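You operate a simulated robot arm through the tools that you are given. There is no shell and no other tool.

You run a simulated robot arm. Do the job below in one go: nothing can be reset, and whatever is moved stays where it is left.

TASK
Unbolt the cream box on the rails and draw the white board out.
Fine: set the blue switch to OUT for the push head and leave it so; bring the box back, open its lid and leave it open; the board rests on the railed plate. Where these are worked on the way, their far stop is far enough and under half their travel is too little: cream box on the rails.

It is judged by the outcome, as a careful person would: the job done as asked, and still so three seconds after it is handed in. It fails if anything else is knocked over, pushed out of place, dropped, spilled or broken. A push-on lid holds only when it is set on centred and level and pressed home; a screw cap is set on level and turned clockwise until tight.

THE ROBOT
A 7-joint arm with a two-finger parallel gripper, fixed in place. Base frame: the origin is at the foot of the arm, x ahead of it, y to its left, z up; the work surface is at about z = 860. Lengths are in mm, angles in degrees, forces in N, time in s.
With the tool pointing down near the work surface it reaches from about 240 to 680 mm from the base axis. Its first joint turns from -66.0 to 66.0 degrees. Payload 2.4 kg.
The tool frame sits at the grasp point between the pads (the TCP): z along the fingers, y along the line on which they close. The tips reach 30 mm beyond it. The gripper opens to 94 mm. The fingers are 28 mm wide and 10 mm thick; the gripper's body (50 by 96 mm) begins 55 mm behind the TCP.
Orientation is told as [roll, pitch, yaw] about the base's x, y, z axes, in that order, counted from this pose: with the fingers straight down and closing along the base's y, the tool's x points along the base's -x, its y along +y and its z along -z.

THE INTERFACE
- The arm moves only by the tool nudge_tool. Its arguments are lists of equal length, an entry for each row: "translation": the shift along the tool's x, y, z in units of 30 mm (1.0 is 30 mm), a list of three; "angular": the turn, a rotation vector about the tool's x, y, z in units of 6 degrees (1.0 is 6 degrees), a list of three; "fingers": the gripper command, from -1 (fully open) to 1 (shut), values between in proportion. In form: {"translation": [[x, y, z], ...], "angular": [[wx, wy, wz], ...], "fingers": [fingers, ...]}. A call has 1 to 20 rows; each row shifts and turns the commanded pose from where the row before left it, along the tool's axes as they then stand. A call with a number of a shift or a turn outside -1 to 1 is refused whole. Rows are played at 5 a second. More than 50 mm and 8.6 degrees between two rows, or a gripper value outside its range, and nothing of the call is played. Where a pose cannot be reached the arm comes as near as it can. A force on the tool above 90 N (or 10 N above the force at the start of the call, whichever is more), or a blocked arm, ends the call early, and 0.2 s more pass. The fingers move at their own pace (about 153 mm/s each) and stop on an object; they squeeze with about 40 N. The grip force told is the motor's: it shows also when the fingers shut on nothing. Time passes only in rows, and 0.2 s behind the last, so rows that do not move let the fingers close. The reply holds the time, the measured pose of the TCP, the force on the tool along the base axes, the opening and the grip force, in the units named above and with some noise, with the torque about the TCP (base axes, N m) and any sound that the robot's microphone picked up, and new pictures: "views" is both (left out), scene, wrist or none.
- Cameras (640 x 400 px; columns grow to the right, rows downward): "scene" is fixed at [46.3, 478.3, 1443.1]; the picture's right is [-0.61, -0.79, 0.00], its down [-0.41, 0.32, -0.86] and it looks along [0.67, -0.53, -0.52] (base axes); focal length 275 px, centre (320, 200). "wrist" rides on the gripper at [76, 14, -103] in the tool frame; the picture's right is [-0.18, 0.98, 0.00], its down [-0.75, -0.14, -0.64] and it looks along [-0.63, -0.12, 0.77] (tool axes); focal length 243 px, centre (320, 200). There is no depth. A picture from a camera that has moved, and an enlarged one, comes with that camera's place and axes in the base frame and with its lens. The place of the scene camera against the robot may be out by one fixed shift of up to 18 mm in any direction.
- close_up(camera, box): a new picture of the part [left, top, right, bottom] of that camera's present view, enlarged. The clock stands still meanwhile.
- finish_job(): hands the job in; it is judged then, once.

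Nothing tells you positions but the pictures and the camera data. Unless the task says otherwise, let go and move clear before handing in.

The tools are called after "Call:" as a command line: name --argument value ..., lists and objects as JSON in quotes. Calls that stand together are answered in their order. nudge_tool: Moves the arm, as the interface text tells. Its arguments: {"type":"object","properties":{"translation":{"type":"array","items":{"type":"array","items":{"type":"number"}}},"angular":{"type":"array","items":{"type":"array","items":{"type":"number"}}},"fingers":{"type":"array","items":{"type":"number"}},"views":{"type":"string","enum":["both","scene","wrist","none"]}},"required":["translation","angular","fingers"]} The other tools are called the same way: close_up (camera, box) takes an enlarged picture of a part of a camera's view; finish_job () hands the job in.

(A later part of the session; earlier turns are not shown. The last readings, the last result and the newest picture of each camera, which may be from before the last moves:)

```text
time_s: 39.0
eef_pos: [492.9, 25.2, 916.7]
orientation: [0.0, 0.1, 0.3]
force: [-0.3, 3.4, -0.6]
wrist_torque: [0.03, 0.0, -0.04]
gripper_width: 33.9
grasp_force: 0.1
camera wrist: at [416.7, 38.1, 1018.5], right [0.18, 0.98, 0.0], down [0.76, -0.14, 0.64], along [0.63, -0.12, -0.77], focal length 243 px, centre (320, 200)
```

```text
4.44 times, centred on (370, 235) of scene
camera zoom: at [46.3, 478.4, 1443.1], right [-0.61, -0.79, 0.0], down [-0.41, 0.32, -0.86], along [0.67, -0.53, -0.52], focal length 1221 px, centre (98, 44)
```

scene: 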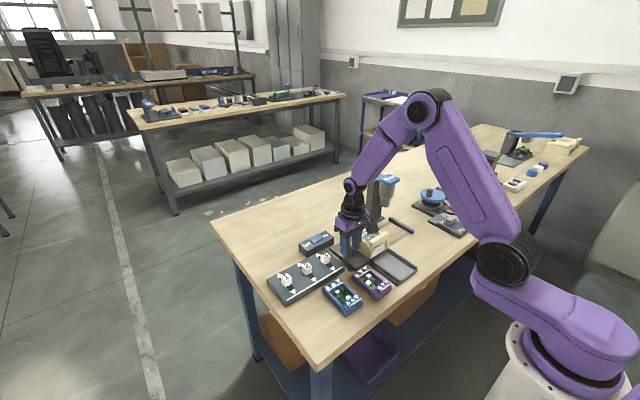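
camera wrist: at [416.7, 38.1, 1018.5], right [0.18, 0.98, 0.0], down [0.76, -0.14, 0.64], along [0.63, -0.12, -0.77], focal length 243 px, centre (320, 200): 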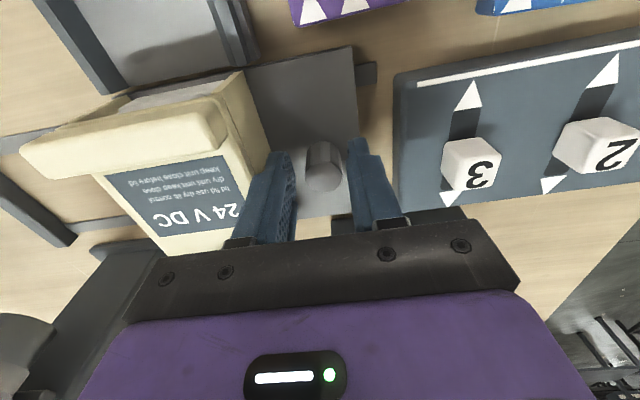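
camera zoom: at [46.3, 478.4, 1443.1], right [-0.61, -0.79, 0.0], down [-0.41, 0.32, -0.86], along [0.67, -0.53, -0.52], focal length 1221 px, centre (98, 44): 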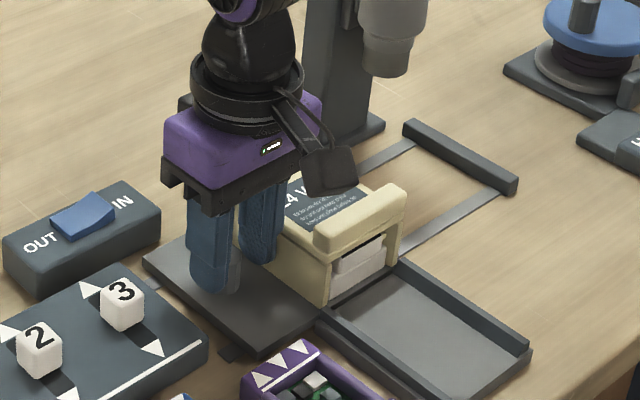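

The carriage is nearly back (knob at about y 26). I push on gently to be sure it reaches its home stop.

Call:
nudge_tool --translation '[[0, 0.1, 0], [0, 0.1, 0], [0, 0.1, 0], [0, 0.08, 0], [0, 0, 0]]' --angular '[[0, 0, 0], [0, 0, 0], [0, 0, 0], [0, 0, 0], [0, 0, 0]]' --fingers '[0.23, 0.23, 0.23, 0.23, 0.23]'

Call:
close_up --camera "scene" --box '[320, 190, 420, 280]'

Call:
close_up --camera "wrist" --box '[200, 20, 440, 220]'

```text
time_s: 40.2
eef_pos: [491.8, 33.7, 916.7]
orientation: [0.0, 0.2, 0.2]
force: [-0.2, -2.0, -1.6]
wrist_torque: [-0.04, 0.03, -0.02]
gripper_width: 37.6
grasp_force: 1.4
camera wrist: at [416.6, 47.8, 1019.0], right [0.18, 0.98, 0.0], down [0.76, -0.14, 0.64], along [0.63, -0.12, -0.77], focal length 243 px, centre (320, 200)
```

scene: 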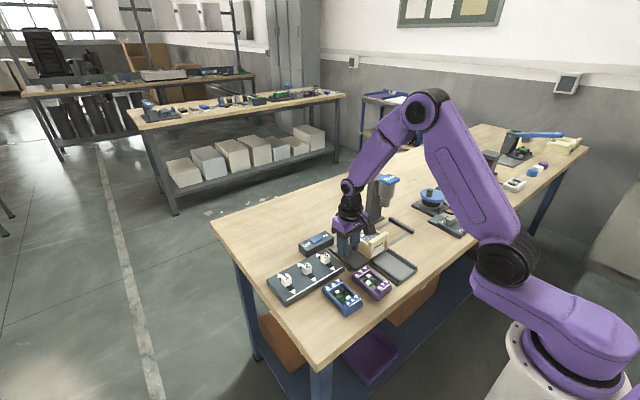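
wrist: 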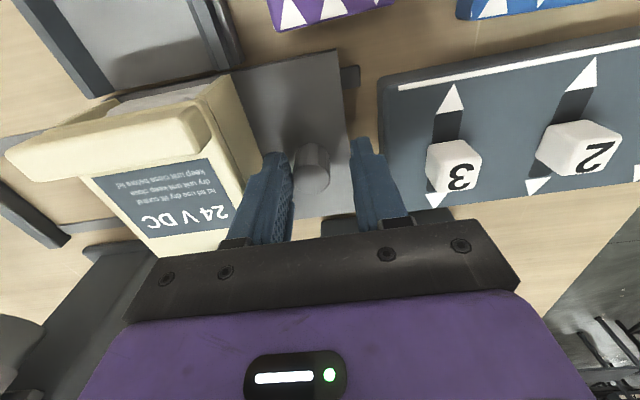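

```text
4.44 times, centred on (370, 235) of scene
camera zoom: at [46.4, 478.2, 1443.1], right [-0.61, -0.79, 0.0], down [-0.41, 0.32, -0.86], along [0.67, -0.53, -0.52], focal length 1221 px, centre (98, 44)
```

zoom: 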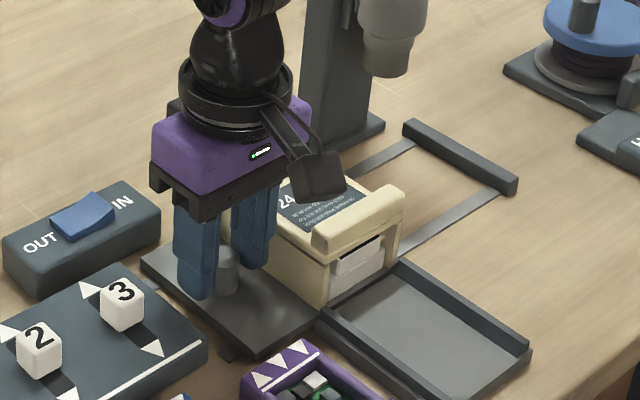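

```text
2.00 times, centred on (320, 120) of wrist
camera zoom: at [416.6, 47.8, 1019.0], right [0.18, 0.98, 0.0], down [0.76, -0.14, 0.64], along [0.63, -0.12, -0.77], focal length 485 px, centre (320, 360)
```

zoom: 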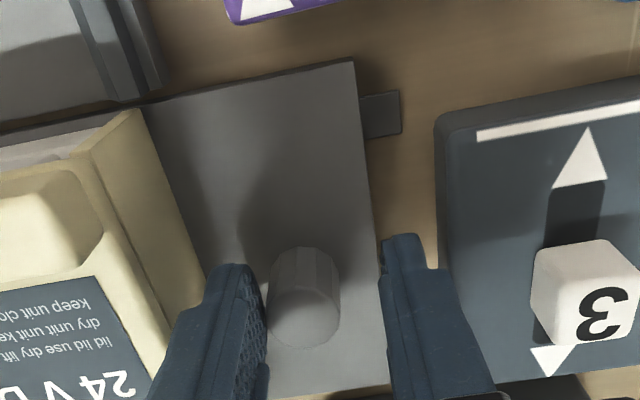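

The knob is back at its original place with the rail tabs showing the same length, so the box is home. I lift straight out and look at the lid and board.

Call:
nudge_tool --translation '[[0, -0.05, 0], [0, 0, -0.5], [0, 0, -1], [0, 0, -1], [0.3, 0, -1], [0.5, 0, -1], [0.5, -0.5, -0.5], [0.5, -0.5, 0], [0, 0, 0]]' --angular '[[0, 0, 0], [0, 0, 0], [0, 0, 0], [0, 0, 0], [0, 0, 0], [0, 0, 0], [0, 0, 0], [0, 0, 0], [0, 0, 0]]' --fingers '[0.23, 0.23, 0.23, 0.23, 0.23, 1, 1, 1, 1]'

Call:
close_up --camera "wrist" --box '[160, 0, 400, 200]'

Call:
close_up --camera "scene" --box '[330, 210, 420, 290]'

```text
time_s: 42.2
eef_pos: [438.1, 2.7, 1067.6]
orientation: [0.1, 0.1, 0.1]
force: [0.0, -0.7, -0.2]
wrist_torque: [0.01, -0.04, 0.0]
gripper_width: 0.0
grasp_force: 33.5
camera wrist: at [362.4, 17.2, 1169.4], right [0.18, 0.98, 0.0], down [0.76, -0.14, 0.64], along [0.63, -0.12, -0.77], focal length 243 px, centre (320, 200)
```

scene: 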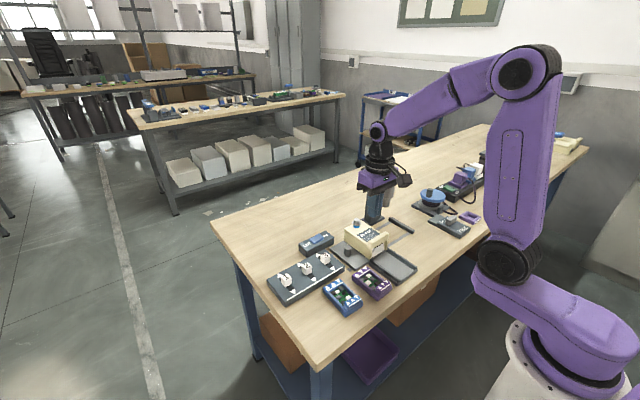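
wrist: 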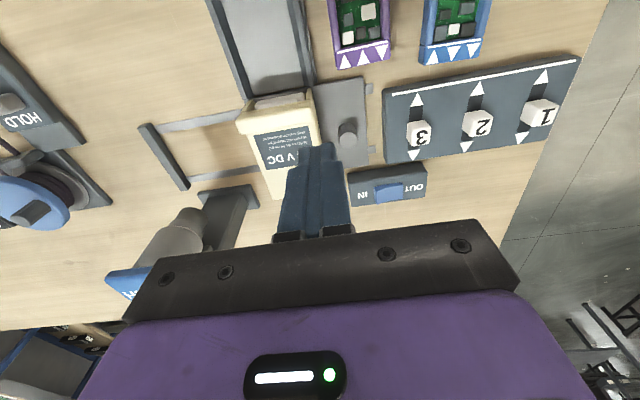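

```text
2.00 times, centred on (280, 100) of wrist
camera zoom: at [362.4, 17.2, 1169.4], right [0.18, 0.98, 0.0], down [0.76, -0.14, 0.64], along [0.63, -0.12, -0.77], focal length 485 px, centre (400, 400)
```

zoom: 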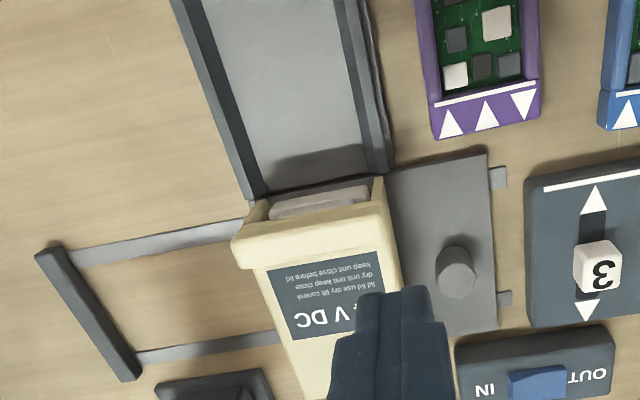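

```text
5.00 times, centred on (375, 250) of scene
camera zoom: at [46.3, 478.3, 1443.1], right [-0.61, -0.79, 0.0], down [-0.41, 0.32, -0.86], along [0.67, -0.53, -0.52], focal length 1374 px, centre (45, -50)
```

zoom: 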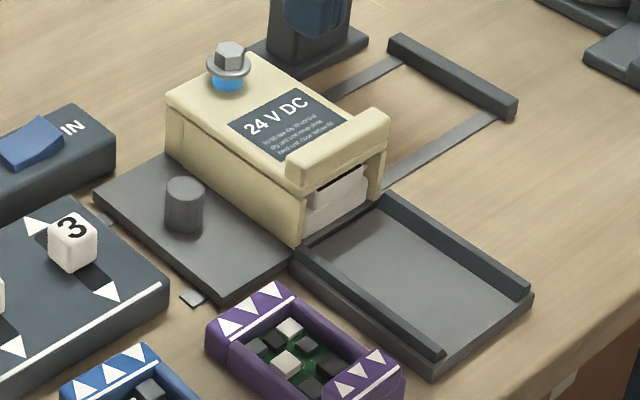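

Call:
close_up --camera "scene" --box '[350, 215, 415, 265]'

Call:
close_up --camera "wrist" --box '[230, 75, 350, 165]'

Call:
close_up --camera "scene" --box '[355, 235, 395, 265]'

```text
8.00 times, centred on (382, 240) of scene
camera zoom: at [46.3, 478.3, 1443.1], right [-0.61, -0.79, 0.0], down [-0.41, 0.32, -0.86], along [0.67, -0.53, -0.52], focal length 2198 px, centre (-180, -120)
```

zoom: 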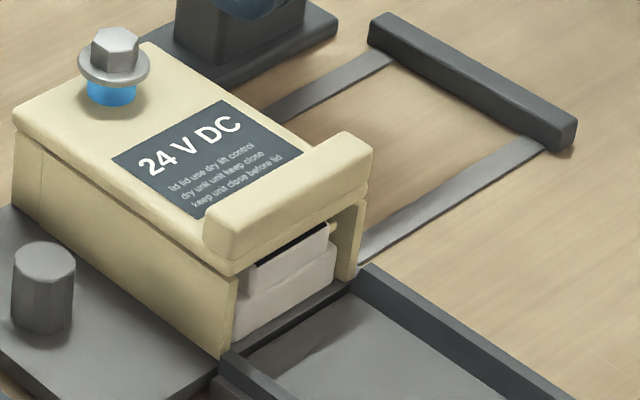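

```text
4.44 times, centred on (290, 120) of wrist
camera zoom: at [362.4, 17.2, 1169.4], right [0.18, 0.98, 0.0], down [0.76, -0.14, 0.64], along [0.63, -0.12, -0.77], focal length 1078 px, centre (453, 556)
```

zoom: 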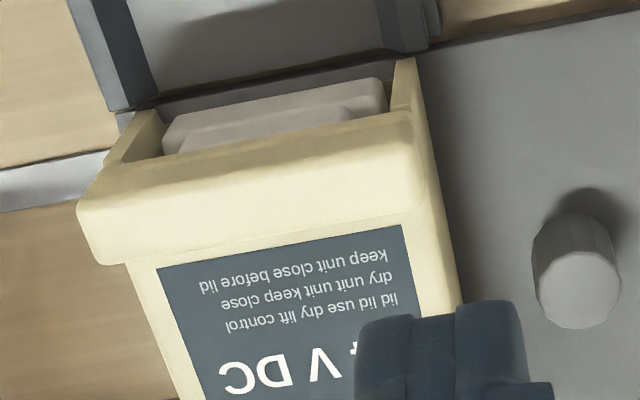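

```text
13.33 times, centred on (375, 250) of scene
camera zoom: at [46.3, 478.3, 1443.1], right [-0.61, -0.79, 0.0], down [-0.41, 0.32, -0.86], along [0.67, -0.53, -0.52], focal length 3663 px, centre (-413, -467)
```

zoom: 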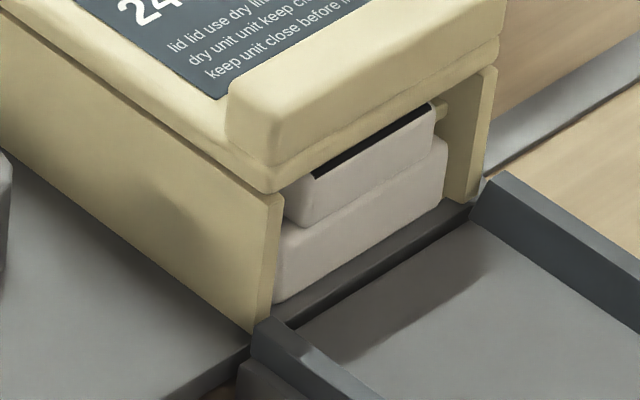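

The bolt stands loose with its blue shank, and the lid carries a raised grip bar at its front (-x) end, about 78 mm long, centred near (446, -45, 920). I open the fingers and go above it to pinch the bar by its two ends.

Call:
nudge_tool --translation '[[-0.09, -0.533, 0.5], [-0.09, -0.533, 0.9], [-0.09, -0.533, 0.9], [0, 0, 0.4], [0, 0, 0]]' --angular '[[0, 0, 0], [0, 0, 0], [0, 0, 0], [0, 0, 0], [0, 0, 0]]' --fingers '[-1, -1, -1, -1, -1]'

Call:
close_up --camera "wrist" --box '[180, 30, 460, 230]'

Call:
close_up --camera "scene" --box '[340, 190, 420, 270]'

```text
time_s: 43.5
eef_pos: [446.7, -45.3, 986.5]
orientation: [0.1, 0.1, 0.0]
force: [0.0, 0.2, 0.3]
wrist_torque: [0.01, 0.0, -0.01]
gripper_width: 94.3
grasp_force: 0.0
camera wrist: at [371.2, -31.9, 1088.1], right [0.18, 0.98, 0.0], down [0.76, -0.14, 0.64], along [0.63, -0.12, -0.77], focal length 243 px, centre (320, 200)
```

scene: 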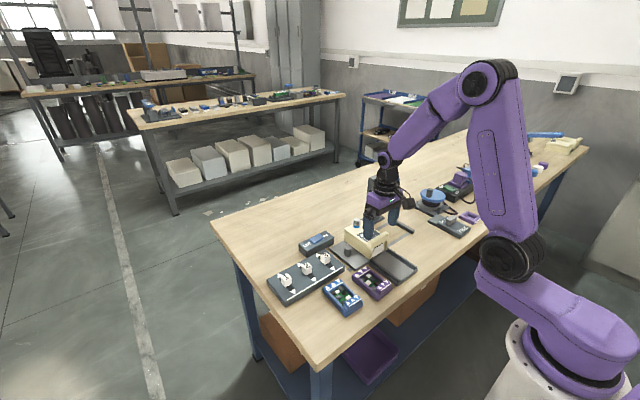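
wrist: 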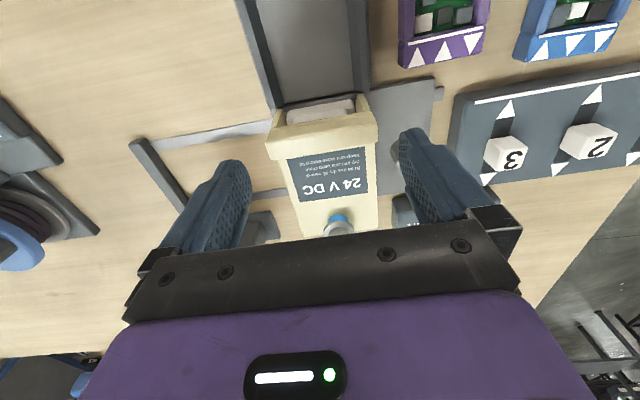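

```text
2.00 times, centred on (320, 130) of wrist
camera zoom: at [371.2, -31.9, 1088.1], right [0.18, 0.98, 0.0], down [0.76, -0.14, 0.64], along [0.63, -0.12, -0.77], focal length 485 px, centre (320, 340)
```

zoom: 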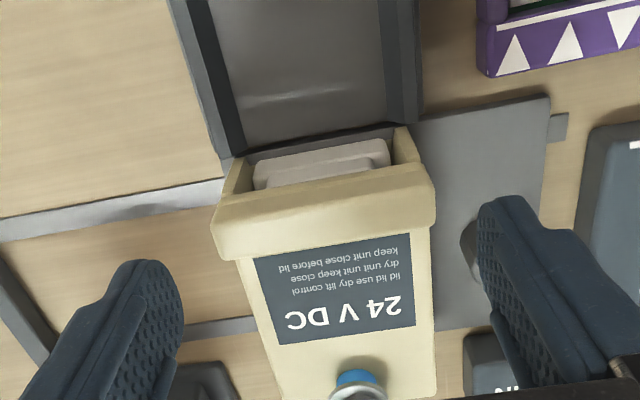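

```text
5.00 times, centred on (380, 230) of scene
camera zoom: at [46.3, 478.3, 1443.1], right [-0.61, -0.79, 0.0], down [-0.41, 0.32, -0.86], along [0.67, -0.53, -0.52], focal length 1374 px, centre (20, 50)
```

zoom: 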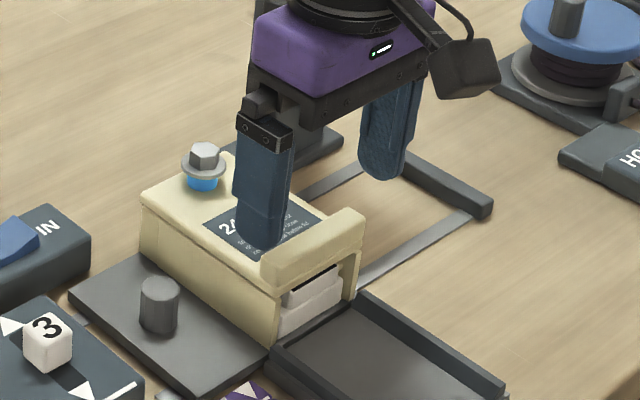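

The bar's ends are at about y -84.6 and -4.8, x 441–458, top z 927. I lower the fingers around its ends, with the tips no lower than the lid slab, and close.

Call:
nudge_tool --translation '[[-0.08, 0.01, 0.6], [0, 0, 0.6], [0, 0, 0.5], [0, 0, 0], [0, 0, 0], [0, 0, 0], [0, 0, 0]]' --angular '[[0, 0, 0], [0, 0, 0], [0, 0, 0], [0, 0, 0], [0, 0, 0], [0, 0, 0], [0, 0, 0]]' --fingers '[-1, -1, -1, -1, 1, 1, 1]'

Call:
close_up --camera "wrist" --box '[180, 60, 460, 240]'

Call:
close_up --camera "scene" --box '[340, 200, 420, 270]'

```text
time_s: 45.0
eef_pos: [449.1, -44.9, 933.8]
orientation: [0.0, 0.2, 0.1]
force: [-0.7, 1.1, -9.6]
wrist_torque: [-0.09, -0.3, 0.02]
gripper_width: 81.8
grasp_force: 45.2
camera wrist: at [373.2, -31.3, 1036.0], right [0.18, 0.98, 0.0], down [0.76, -0.14, 0.64], along [0.63, -0.12, -0.77], focal length 243 px, centre (320, 200)
```

scene: 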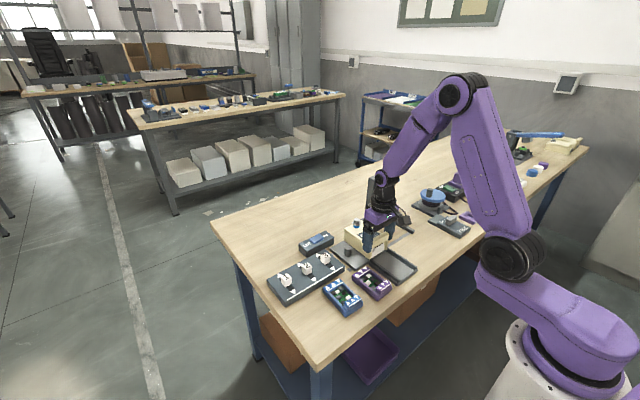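
wrist: 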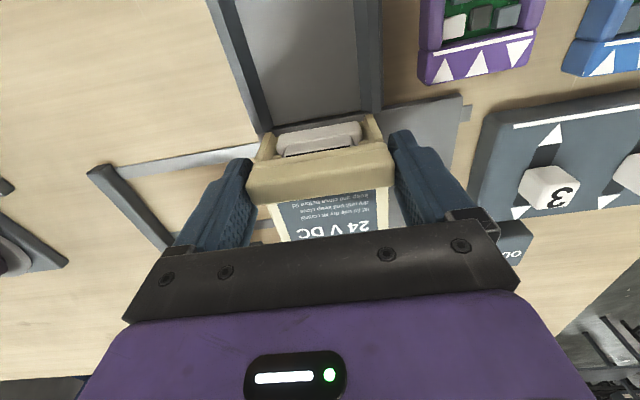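

```text
2.22 times, centred on (320, 150) of wrist
camera zoom: at [373.2, -31.3, 1036.0], right [0.18, 0.98, 0.0], down [0.76, -0.14, 0.64], along [0.63, -0.12, -0.77], focal length 539 px, centre (320, 311)
```

zoom: 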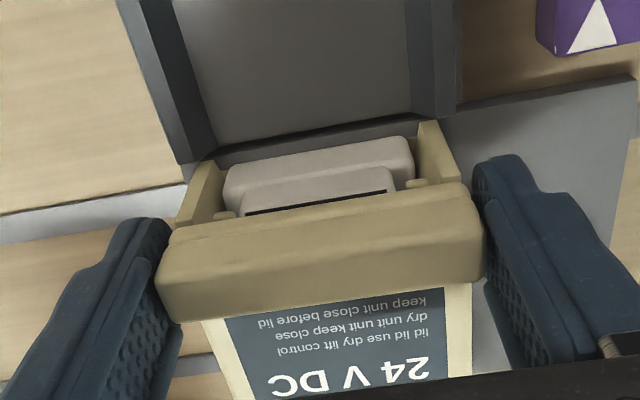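

```text
5.71 times, centred on (380, 235) of scene
camera zoom: at [46.4, 478.3, 1443.1], right [-0.61, -0.79, 0.0], down [-0.41, 0.32, -0.86], along [0.67, -0.53, -0.52], focal length 1570 px, centre (-23, 0)
```

zoom: 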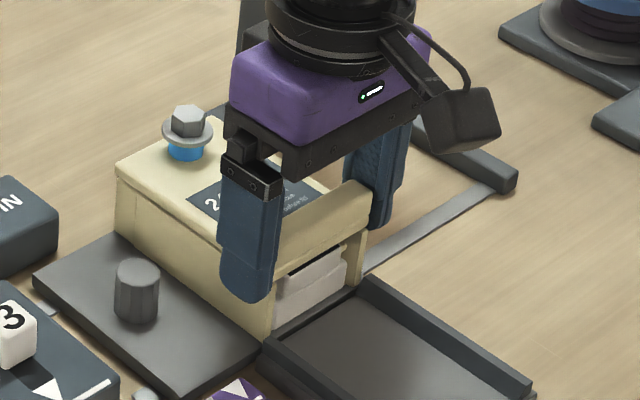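

The bar is gripped (81.8 mm, 45 N). I lift it a little to see that the lid hinges at its back.

Call:
nudge_tool --translation '[[-0.02, 0, -0.17], [-0.04, 0, -0.2], [-0.06, 0, -0.2], [0, 0, 0]]' --angular '[[0, 0, 0], [0, 0, 0], [0, 0, 0], [0, 0, 0]]' --fingers '[1, 1, 1, 1]'

Call:
close_up --camera "scene" --box '[340, 200, 420, 270]'

Call:
close_up --camera "wrist" --box '[180, 60, 460, 240]'

```text
time_s: 46.0
eef_pos: [451.0, -45.6, 950.2]
orientation: [0.2, 0.5, 0.1]
force: [-1.5, 0.8, -47.4]
wrist_torque: [-0.22, 0.36, -0.34]
gripper_width: 78.2
grasp_force: 45.1
camera wrist: at [375.3, -31.9, 1052.3], right [0.18, 0.98, 0.0], down [0.76, -0.14, 0.63], along [0.62, -0.12, -0.77], focal length 243 px, centre (320, 200)
```

scene: 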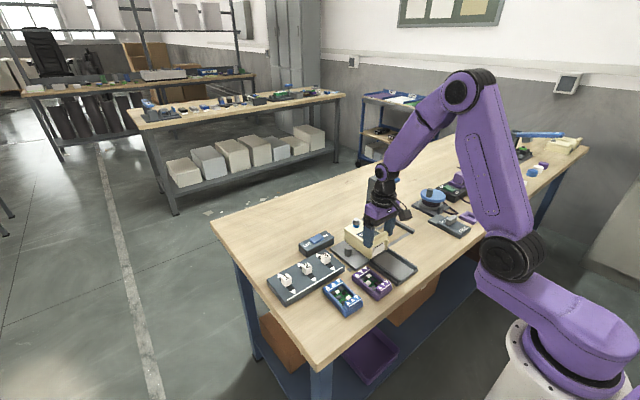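
wrist: 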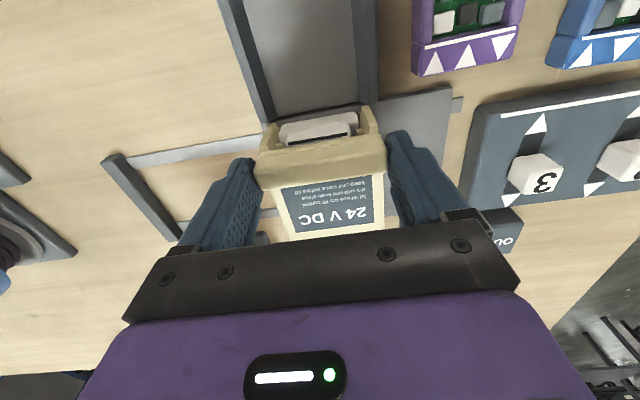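

```text
5.71 times, centred on (380, 235) of scene
camera zoom: at [47.0, 478.3, 1443.1], right [-0.61, -0.79, 0.0], down [-0.41, 0.32, -0.86], along [0.67, -0.53, -0.52], focal length 1570 px, centre (-23, 0)
```

zoom: 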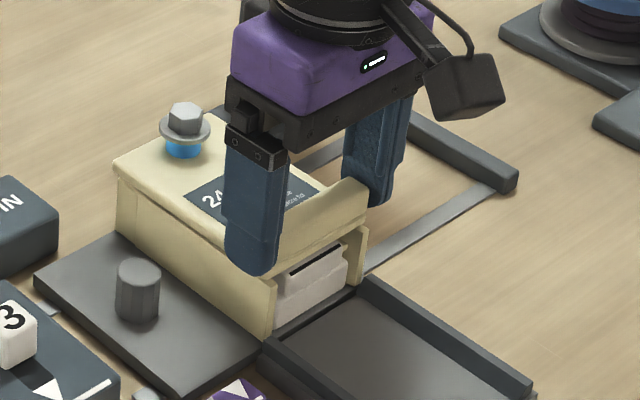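

```text
2.22 times, centred on (320, 150) of wrist
camera zoom: at [375.3, -31.9, 1052.3], right [0.18, 0.98, 0.0], down [0.76, -0.14, 0.63], along [0.62, -0.12, -0.77], focal length 539 px, centre (320, 311)
```

zoom: 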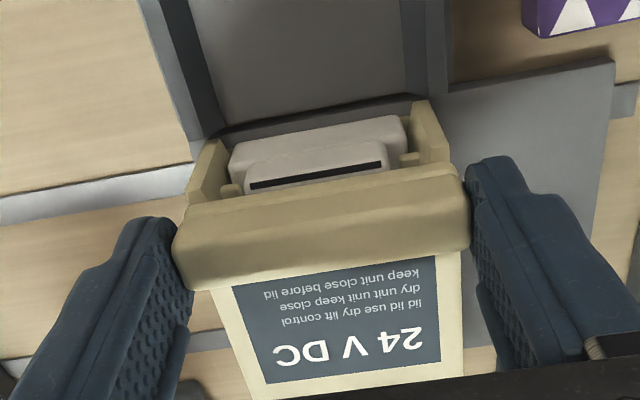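

Call:
close_up --camera "wrist" --box '[250, 95, 400, 195]'

Call:
close_up --camera "scene" --box '[352, 225, 412, 270]'

Call:
close_up --camera "scene" --box '[340, 210, 385, 250]'

```text
4.00 times, centred on (325, 145) of wrist
camera zoom: at [375.3, -31.9, 1052.3], right [0.18, 0.98, 0.0], down [0.76, -0.14, 0.63], along [0.62, -0.12, -0.77], focal length 970 px, centre (300, 420)
```

zoom: 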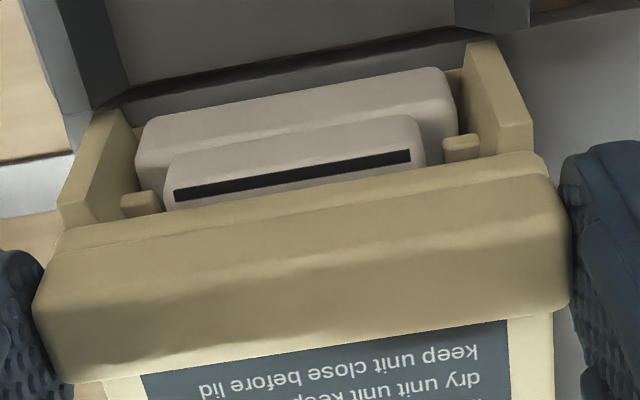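

```text
8.89 times, centred on (382, 248) of scene
camera zoom: at [47.0, 478.3, 1443.1], right [-0.61, -0.79, 0.0], down [-0.41, 0.32, -0.86], along [0.67, -0.53, -0.52], focal length 2442 px, centre (-231, -222)
```

zoom: 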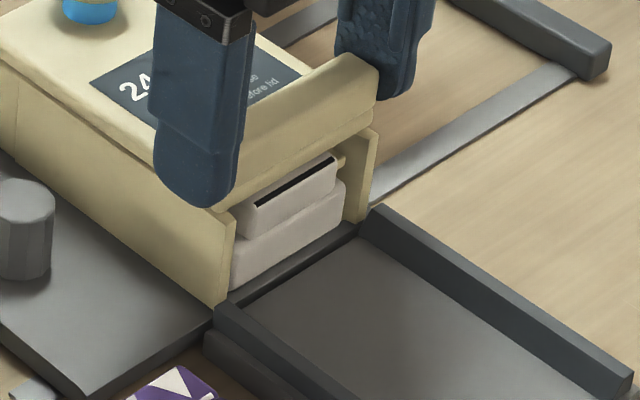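

```text
10.00 times, centred on (362, 230) of scene
camera zoom: at [47.0, 478.3, 1443.1], right [-0.61, -0.79, 0.0], down [-0.41, 0.32, -0.86], along [0.67, -0.53, -0.52], focal length 2747 px, centre (-105, -100)
```

zoom: 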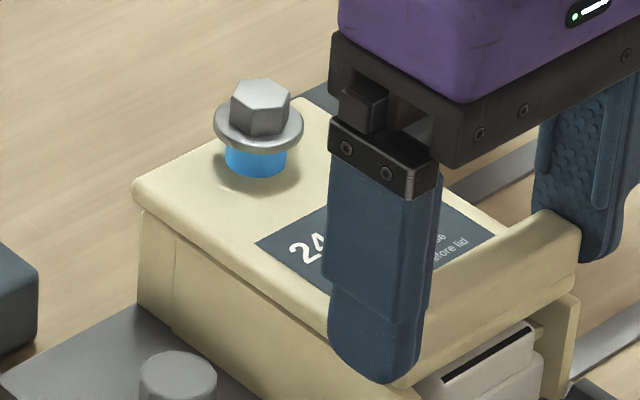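

The pull was held by about 47 N of friction and the lid hardly moved, so I should look before forcing anything. I release the bar, rise, and compare.

Call:
nudge_tool --translation '[[0, 0, 0.1], [0, 0, 0], [0, 0, 0], [0, 0, -0.5], [0, 0, -1], [0, 0, -1], [0, 0, 0]]' --angular '[[0, 0, 0], [0, 0, 0], [0, 0, 0], [0, 0, 0], [0, 0, 0], [0, 0, 0], [0, 0, 0]]' --fingers '[1, -1, -1, -1, -1, -1, -1]'

Call:
close_up --camera "scene" --box '[340, 200, 420, 270]'

Call:
close_up --camera "wrist" --box '[230, 60, 410, 240]'

Call:
close_up --camera "scene" --box '[340, 210, 385, 250]'

```text
time_s: 47.6
eef_pos: [452.6, -45.9, 1022.6]
orientation: [0.1, 0.0, 0.1]
force: [0.0, 0.1, 0.2]
wrist_torque: [0.02, 0.0, 0.03]
gripper_width: 93.8
grasp_force: 0.0
camera wrist: at [376.2, -31.4, 1124.8], right [0.18, 0.98, 0.0], down [0.76, -0.14, 0.64], along [0.63, -0.12, -0.77], focal length 243 px, centre (320, 200)
```

scene: 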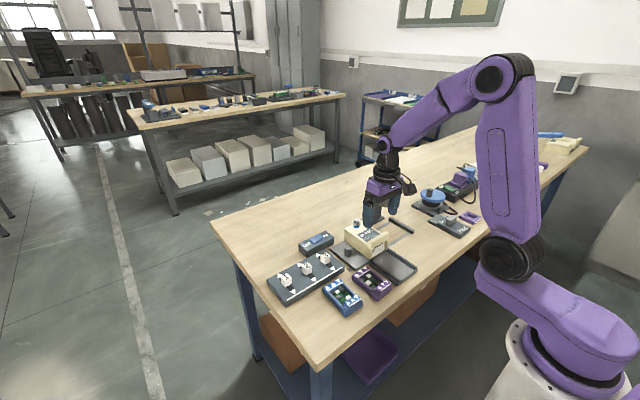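
wrist: 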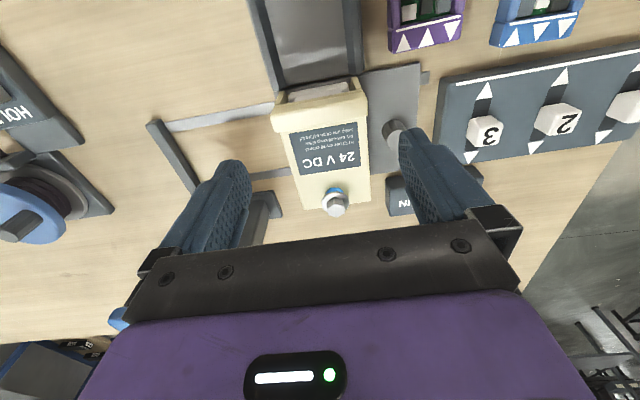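

```text
5.71 times, centred on (380, 235) of scene
camera zoom: at [46.3, 478.3, 1443.1], right [-0.61, -0.79, 0.0], down [-0.41, 0.32, -0.86], along [0.67, -0.53, -0.52], focal length 1570 px, centre (-23, 0)
```

zoom: 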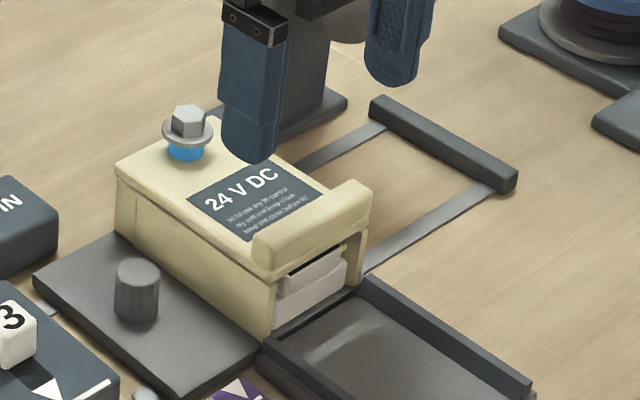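

```text
2.22 times, centred on (320, 150) of wrist
camera zoom: at [376.2, -31.4, 1124.8], right [0.18, 0.98, 0.0], down [0.76, -0.14, 0.64], along [0.63, -0.12, -0.77], focal length 539 px, centre (320, 311)
```

zoom: 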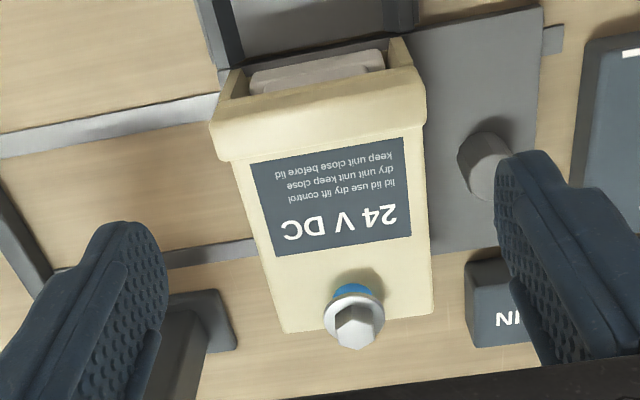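

```text
10.00 times, centred on (362, 230) of scene
camera zoom: at [46.3, 478.3, 1443.1], right [-0.61, -0.79, 0.0], down [-0.41, 0.32, -0.86], along [0.67, -0.53, -0.52], focal length 2747 px, centre (-105, -100)
```

zoom: 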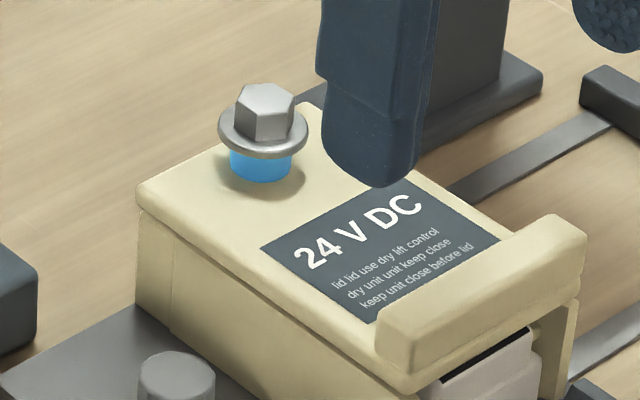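

Under tension the lid moved only a few millimetres, so I want to see how it is hinged. I back away toward the robot and tilt the wrist camera to look into the front of the box.

Call:
nudge_tool --translation '[[0.8, 0, 0], [0.8, 0, 0.2], [0.8, 0, 0.5], [0.7, 0, 0.5], [0, 0, 0], [0, 0, 0], [0, 0, 0], [0, 0, 0], [0, 0, 0], [0, 0, 0]]' --angular '[[0, 0, 0], [0, 0, 0], [0, 0, 0], [0, 0, 0], [0, -1, 0], [0, -1, 0], [0, -1, 0], [0, -1, 0], [0, -1, 0], [0, 0, 0]]' --fingers '[-1, -1, -1, -1, -1, -1, -1, -1, -1, -1]'

Call:
close_up --camera "wrist" --box '[240, 100, 420, 230]'

```text
time_s: 49.9
eef_pos: [359.8, -44.7, 987.9]
orientation: [0.0, -30.0, 0.1]
force: [0.4, -0.4, 0.3]
wrist_torque: [0.02, 0.02, 0.02]
gripper_width: 94.0
grasp_force: 0.0
camera wrist: at [242.8, -31.4, 1037.6], right [0.16, 0.98, 0.09], down [0.33, -0.14, 0.93], along [0.93, -0.12, -0.35], focal length 243 px, centre (320, 200)
```

scene: 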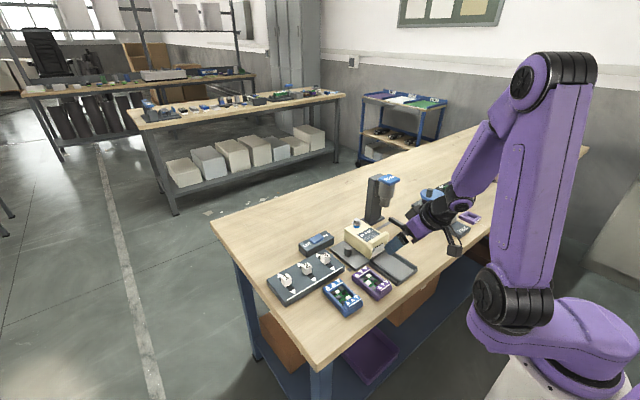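
wrist: 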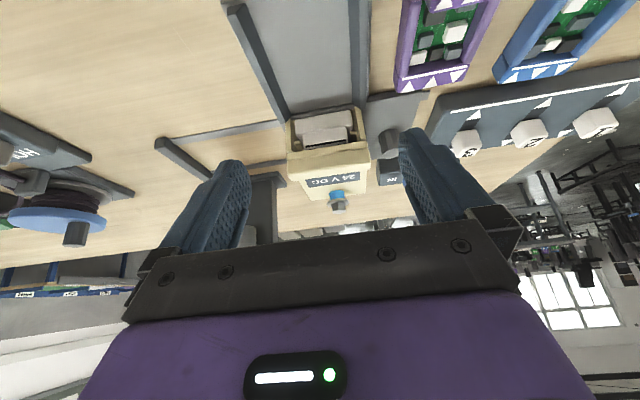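

```text
3.08 times, centred on (330, 165) of wrist
camera zoom: at [242.8, -31.4, 1037.6], right [0.16, 0.98, 0.09], down [0.33, -0.14, 0.93], along [0.93, -0.12, -0.35], focal length 746 px, centre (289, 308)
```

zoom: 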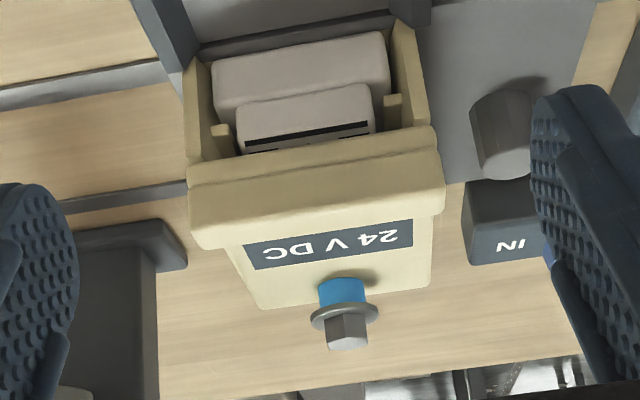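

Call:
close_up --camera "wrist" --box '[280, 100, 380, 180]'

```text
5.00 times, centred on (330, 140) of wrist
camera zoom: at [242.8, -31.4, 1037.6], right [0.16, 0.98, 0.09], down [0.33, -0.14, 0.93], along [0.93, -0.12, -0.35], focal length 1213 px, centre (270, 500)
```

zoom: 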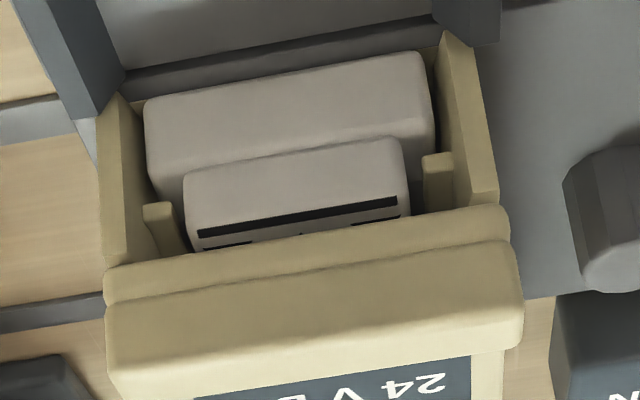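

From here the lid looks like one slab with the grip bar at the front, hinged at one end, and pulling at the bar did not open it. I'll test the bolt end instead: return to vertical and move above the back end of the lid.

Call:
nudge_tool --translation '[[0, 0, 0], [0, 0, 0], [0, 0, 0], [0, 0, 0], [0, 0, 0], [0, 0, -1], [-0.9, 0, -1], [-0.9, 0, 0], [-0.9, 0, 0], [-0.9, 0, 0], [-0.9, 0, 0], [-0.9, 0, 0], [-0.8, -0.03, 0], [0, 0, 0]]' --angular '[[0, 1, 0], [0, 1, 0], [0, 1, 0], [0, 1, 0], [0, 1, 0], [0, 0, 0], [0, 0, 0], [0, 0, 0], [0, 0, 0], [0, 0, 0], [0, 0, 0], [0, 0, 0], [0, 0, 0], [0, 0, 0]]' --fingers '[-1, -1, -1, -1, -1, -1, -1, -1, -1, -1, -1, -1, -1, -1]'

Call:
close_up --camera "wrist" --box '[200, 20, 440, 220]'

```text
time_s: 52.9
eef_pos: [545.4, -45.1, 1048.1]
orientation: [0.1, 0.2, 0.1]
force: [0.6, 0.0, 0.6]
wrist_torque: [0.0, 0.0, 0.0]
gripper_width: 93.8
grasp_force: 0.1
camera wrist: at [469.1, -31.4, 1150.5], right [0.18, 0.98, 0.0], down [0.76, -0.14, 0.64], along [0.63, -0.12, -0.77], focal length 243 px, centre (320, 200)
```

scene: 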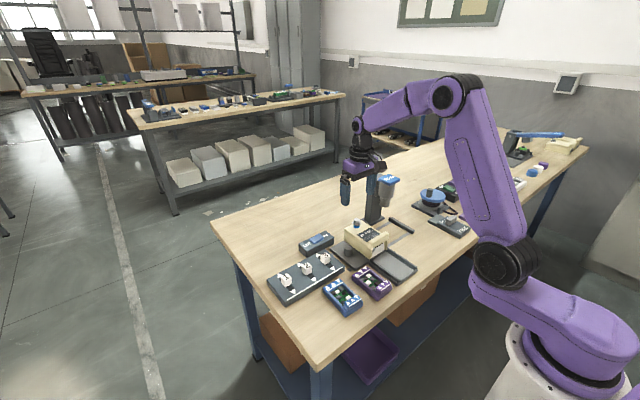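
wrist: 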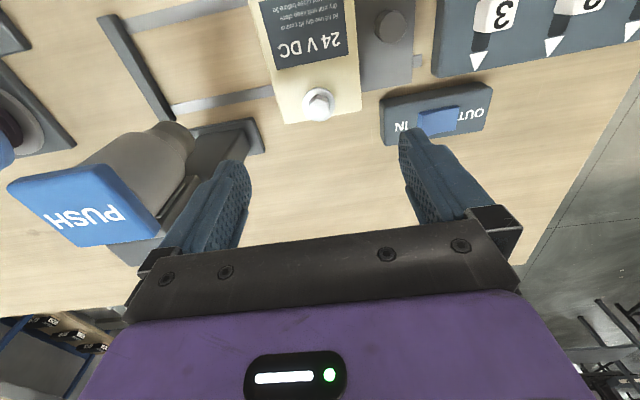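

```text
2.00 times, centred on (320, 120) of wrist
camera zoom: at [469.1, -31.4, 1150.5], right [0.18, 0.98, 0.0], down [0.76, -0.14, 0.64], along [0.63, -0.12, -0.77], focal length 485 px, centre (320, 360)
```

zoom: 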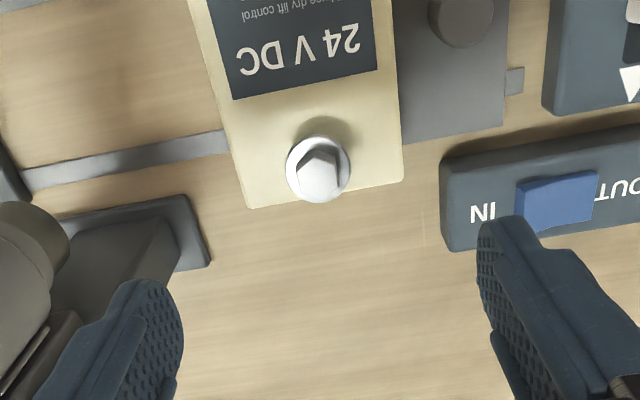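

The lid's back edge is at x 559, spanning y -85 to -7. I lower the open fingers to its sides at the bolt end and pinch it lightly for a lift test.

Call:
nudge_tool --translation '[[0, -0.03, 0.9], [0, 0, 0.9], [0, 0, 0.9], [0, 0, 0.7], [0, 0, 0.43], [0, 0, 0], [0, 0, 0], [0, 0, 0], [0, 0, 0]]' --angular '[[0, 0, 0], [0, 0, 0], [0, 0, 0], [0, 0, 0], [0, 0, 0], [0, 0, 0], [0, 0, 0], [0, 0, 0], [0, 0, 0]]' --fingers '[-1, -1, -1, -1, -1, -1, 1, 1, 1]'

Call:
close_up --camera "wrist" --box '[200, 60, 440, 240]'

Call:
close_up --camera "scene" --box '[340, 200, 420, 270]'

```text
time_s: 54.9
eef_pos: [545.7, -46.6, 932.0]
orientation: [0.1, 0.1, 0.0]
force: [0.7, 4.2, -8.6]
wrist_torque: [0.21, -0.74, -0.18]
gripper_width: 77.6
grasp_force: 45.2
camera wrist: at [469.9, -32.8, 1034.6], right [0.18, 0.98, 0.0], down [0.76, -0.14, 0.64], along [0.63, -0.12, -0.77], focal length 243 px, centre (320, 200)
```

scene: 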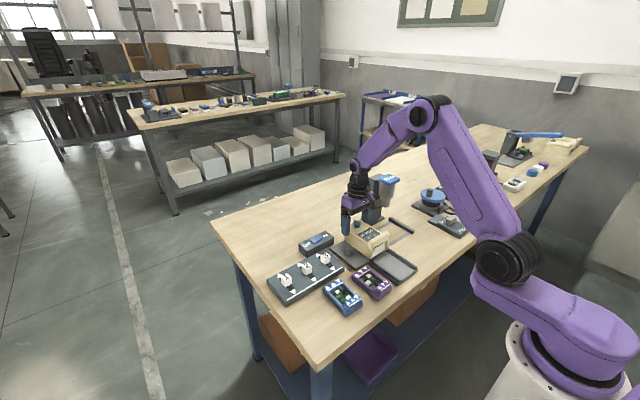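
wrist: 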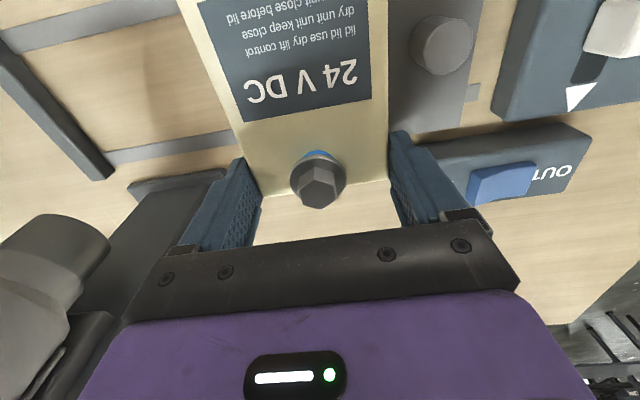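

```text
2.22 times, centred on (320, 150) of wrist
camera zoom: at [469.9, -32.8, 1034.6], right [0.18, 0.98, 0.0], down [0.76, -0.14, 0.64], along [0.63, -0.12, -0.77], focal length 539 px, centre (320, 311)
```

zoom: 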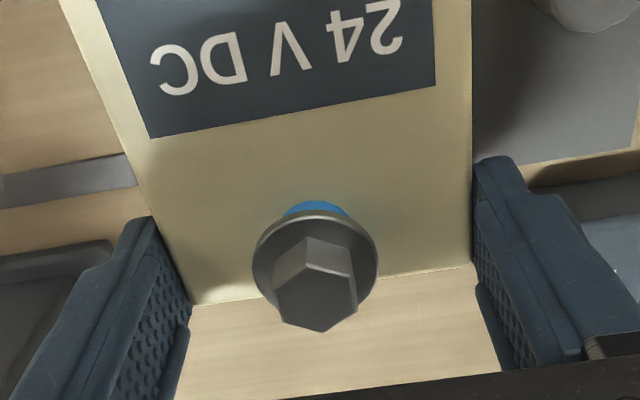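

```text
5.71 times, centred on (380, 235) of scene
camera zoom: at [46.5, 478.4, 1443.1], right [-0.61, -0.79, 0.0], down [-0.41, 0.32, -0.86], along [0.67, -0.53, -0.52], focal length 1570 px, centre (-23, 0)
```

zoom: 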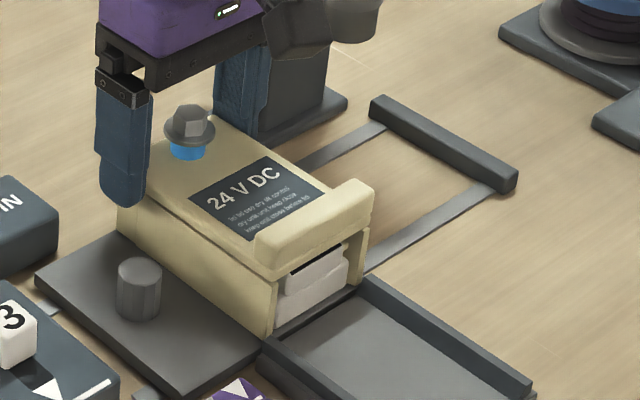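

Call:
nudge_tool --translation '[[0, 0, -0.08], [0, 0, -0.08], [0, 0, -0.08], [0, 0, -0.08], [0, 0, 0]]' --angular '[[0, 0, 0], [0, 0, 0], [0, 0, 0], [0, 0, 0], [0, 0, 0]]' --fingers '[1, 1, 1, 1, 1]'

Call:
close_up --camera "wrist" --box '[200, 60, 440, 240]'

Call:
close_up --camera "scene" --box '[340, 200, 420, 270]'

```text
time_s: 56.0
eef_pos: [544.4, -48.0, 939.2]
orientation: [0.1, 0.8, -0.1]
force: [1.6, 2.1, -46.2]
wrist_torque: [-0.03, 0.1, -0.59]
gripper_width: 77.4
grasp_force: 44.6
camera wrist: at [469.6, -33.7, 1041.9], right [0.18, 0.98, 0.0], down [0.76, -0.14, 0.63], along [0.62, -0.12, -0.78], focal length 243 px, centre (320, 200)
```

scene: 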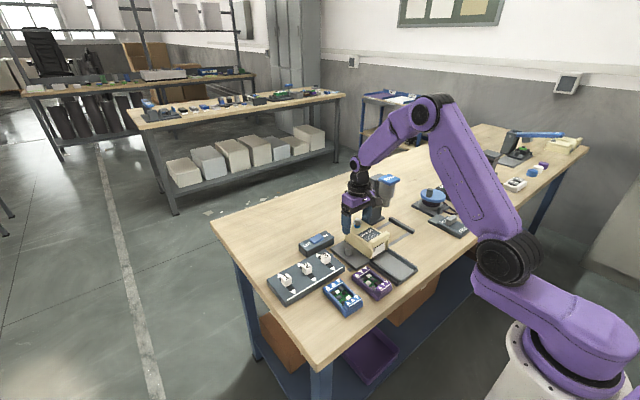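
wrist: 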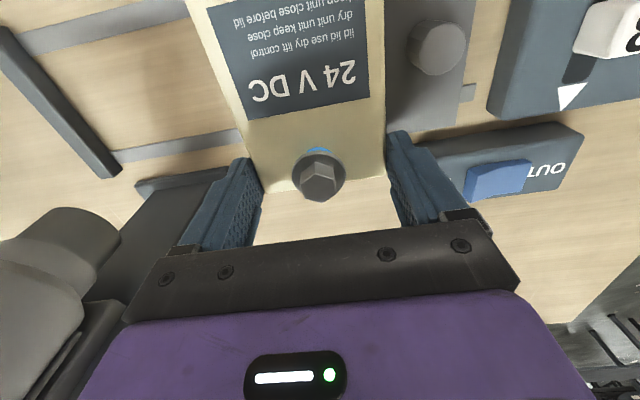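

```text
2.22 times, centred on (320, 150) of wrist
camera zoom: at [469.6, -33.7, 1041.9], right [0.18, 0.98, 0.0], down [0.76, -0.14, 0.63], along [0.62, -0.12, -0.78], focal length 539 px, centre (320, 311)
```

zoom: 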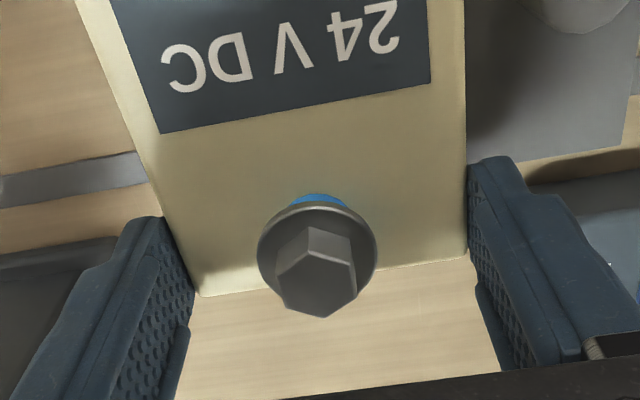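

```text
5.71 times, centred on (380, 235) of scene
camera zoom: at [47.2, 478.3, 1443.1], right [-0.61, -0.79, 0.0], down [-0.41, 0.32, -0.86], along [0.67, -0.53, -0.52], focal length 1570 px, centre (-23, 0)
```

zoom: 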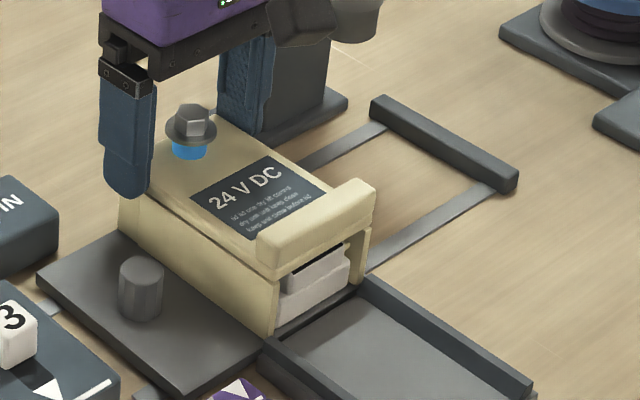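

Pulling at the bolt end also slips at the same friction limit (46 N), so the lid does not lift there. I relax the pull and release, then re-examine the box from other sides before forcing anything.

Call:
nudge_tool --translation '[[0, 0, 0.15], [0, 0, 0.05], [0, 0, 0], [0, 0, 0], [0, 0, -0.5], [0, 0, -1], [0, 0, -1], [0, 0, -1], [0, 0, -1], [0, 0, 0]]' --angular '[[0, 0, 0], [0, 0, 0], [0, 0, 0], [0, 0, 0], [0, 0, 0], [0, 0, 0], [0, 0, 0], [0, 0, 0], [0, 0, 0], [0, 0, 0]]' --fingers '[1, 1, -1, -1, -1, -1, -1, -1, -1, -1]'

Call:
close_up --camera "scene" --box '[340, 210, 400, 260]'

Call:
close_up --camera "scene" --box '[343, 212, 373, 234]'

```text
time_s: 58.2
eef_pos: [544.3, -47.4, 1070.9]
orientation: [0.2, 0.0, 0.1]
force: [-0.7, 0.0, -0.2]
wrist_torque: [0.01, 0.0, 0.01]
gripper_width: 94.0
grasp_force: 0.0
camera wrist: at [468.9, -32.9, 1172.6], right [0.18, 0.98, 0.0], down [0.76, -0.14, 0.64], along [0.63, -0.12, -0.77], focal length 243 px, centre (320, 200)
```

scene: 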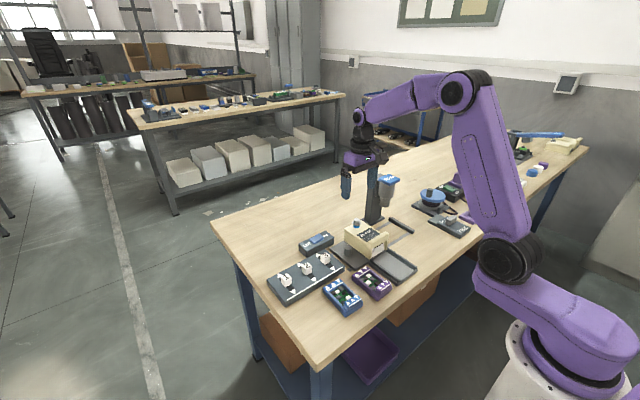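
wrist: 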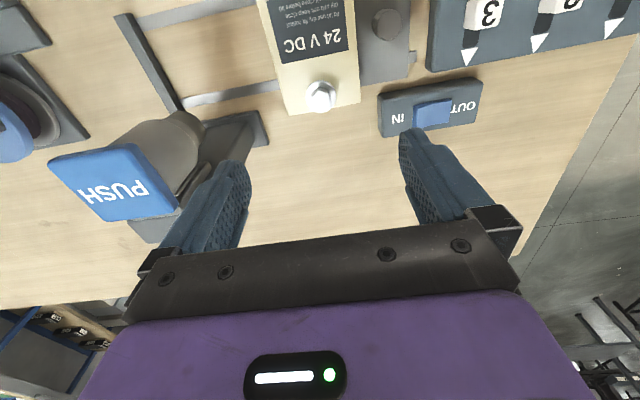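

```text
8.00 times, centred on (370, 235) of scene
camera zoom: at [46.3, 478.3, 1443.1], right [-0.61, -0.79, 0.0], down [-0.41, 0.32, -0.86], along [0.67, -0.53, -0.52], focal length 2198 px, centre (-80, -80)
```

zoom: 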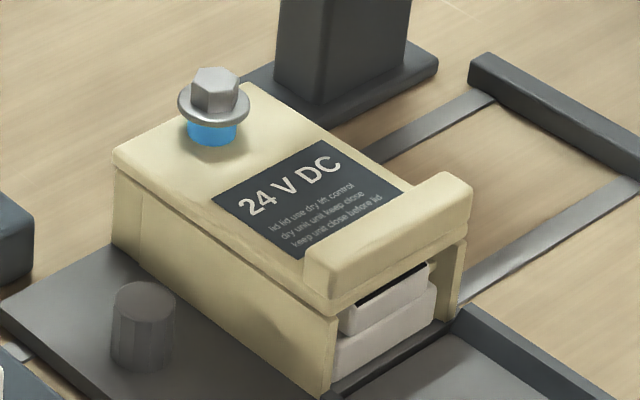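

```text
16.00 times, centred on (358, 223) of scene
camera zoom: at [46.3, 478.3, 1443.1], right [-0.61, -0.79, 0.0], down [-0.41, 0.32, -0.86], along [0.67, -0.53, -0.52], focal length 4396 px, centre (-288, -168)
```

zoom: 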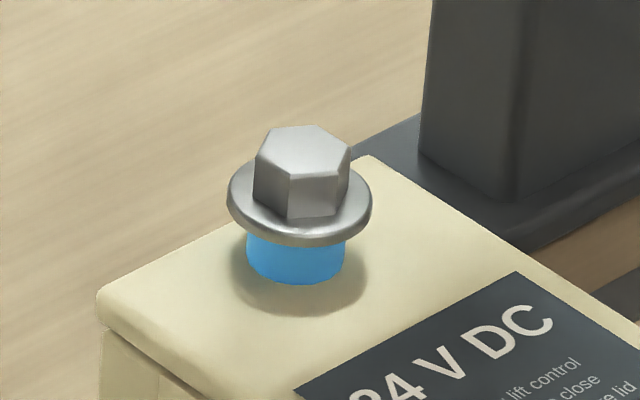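

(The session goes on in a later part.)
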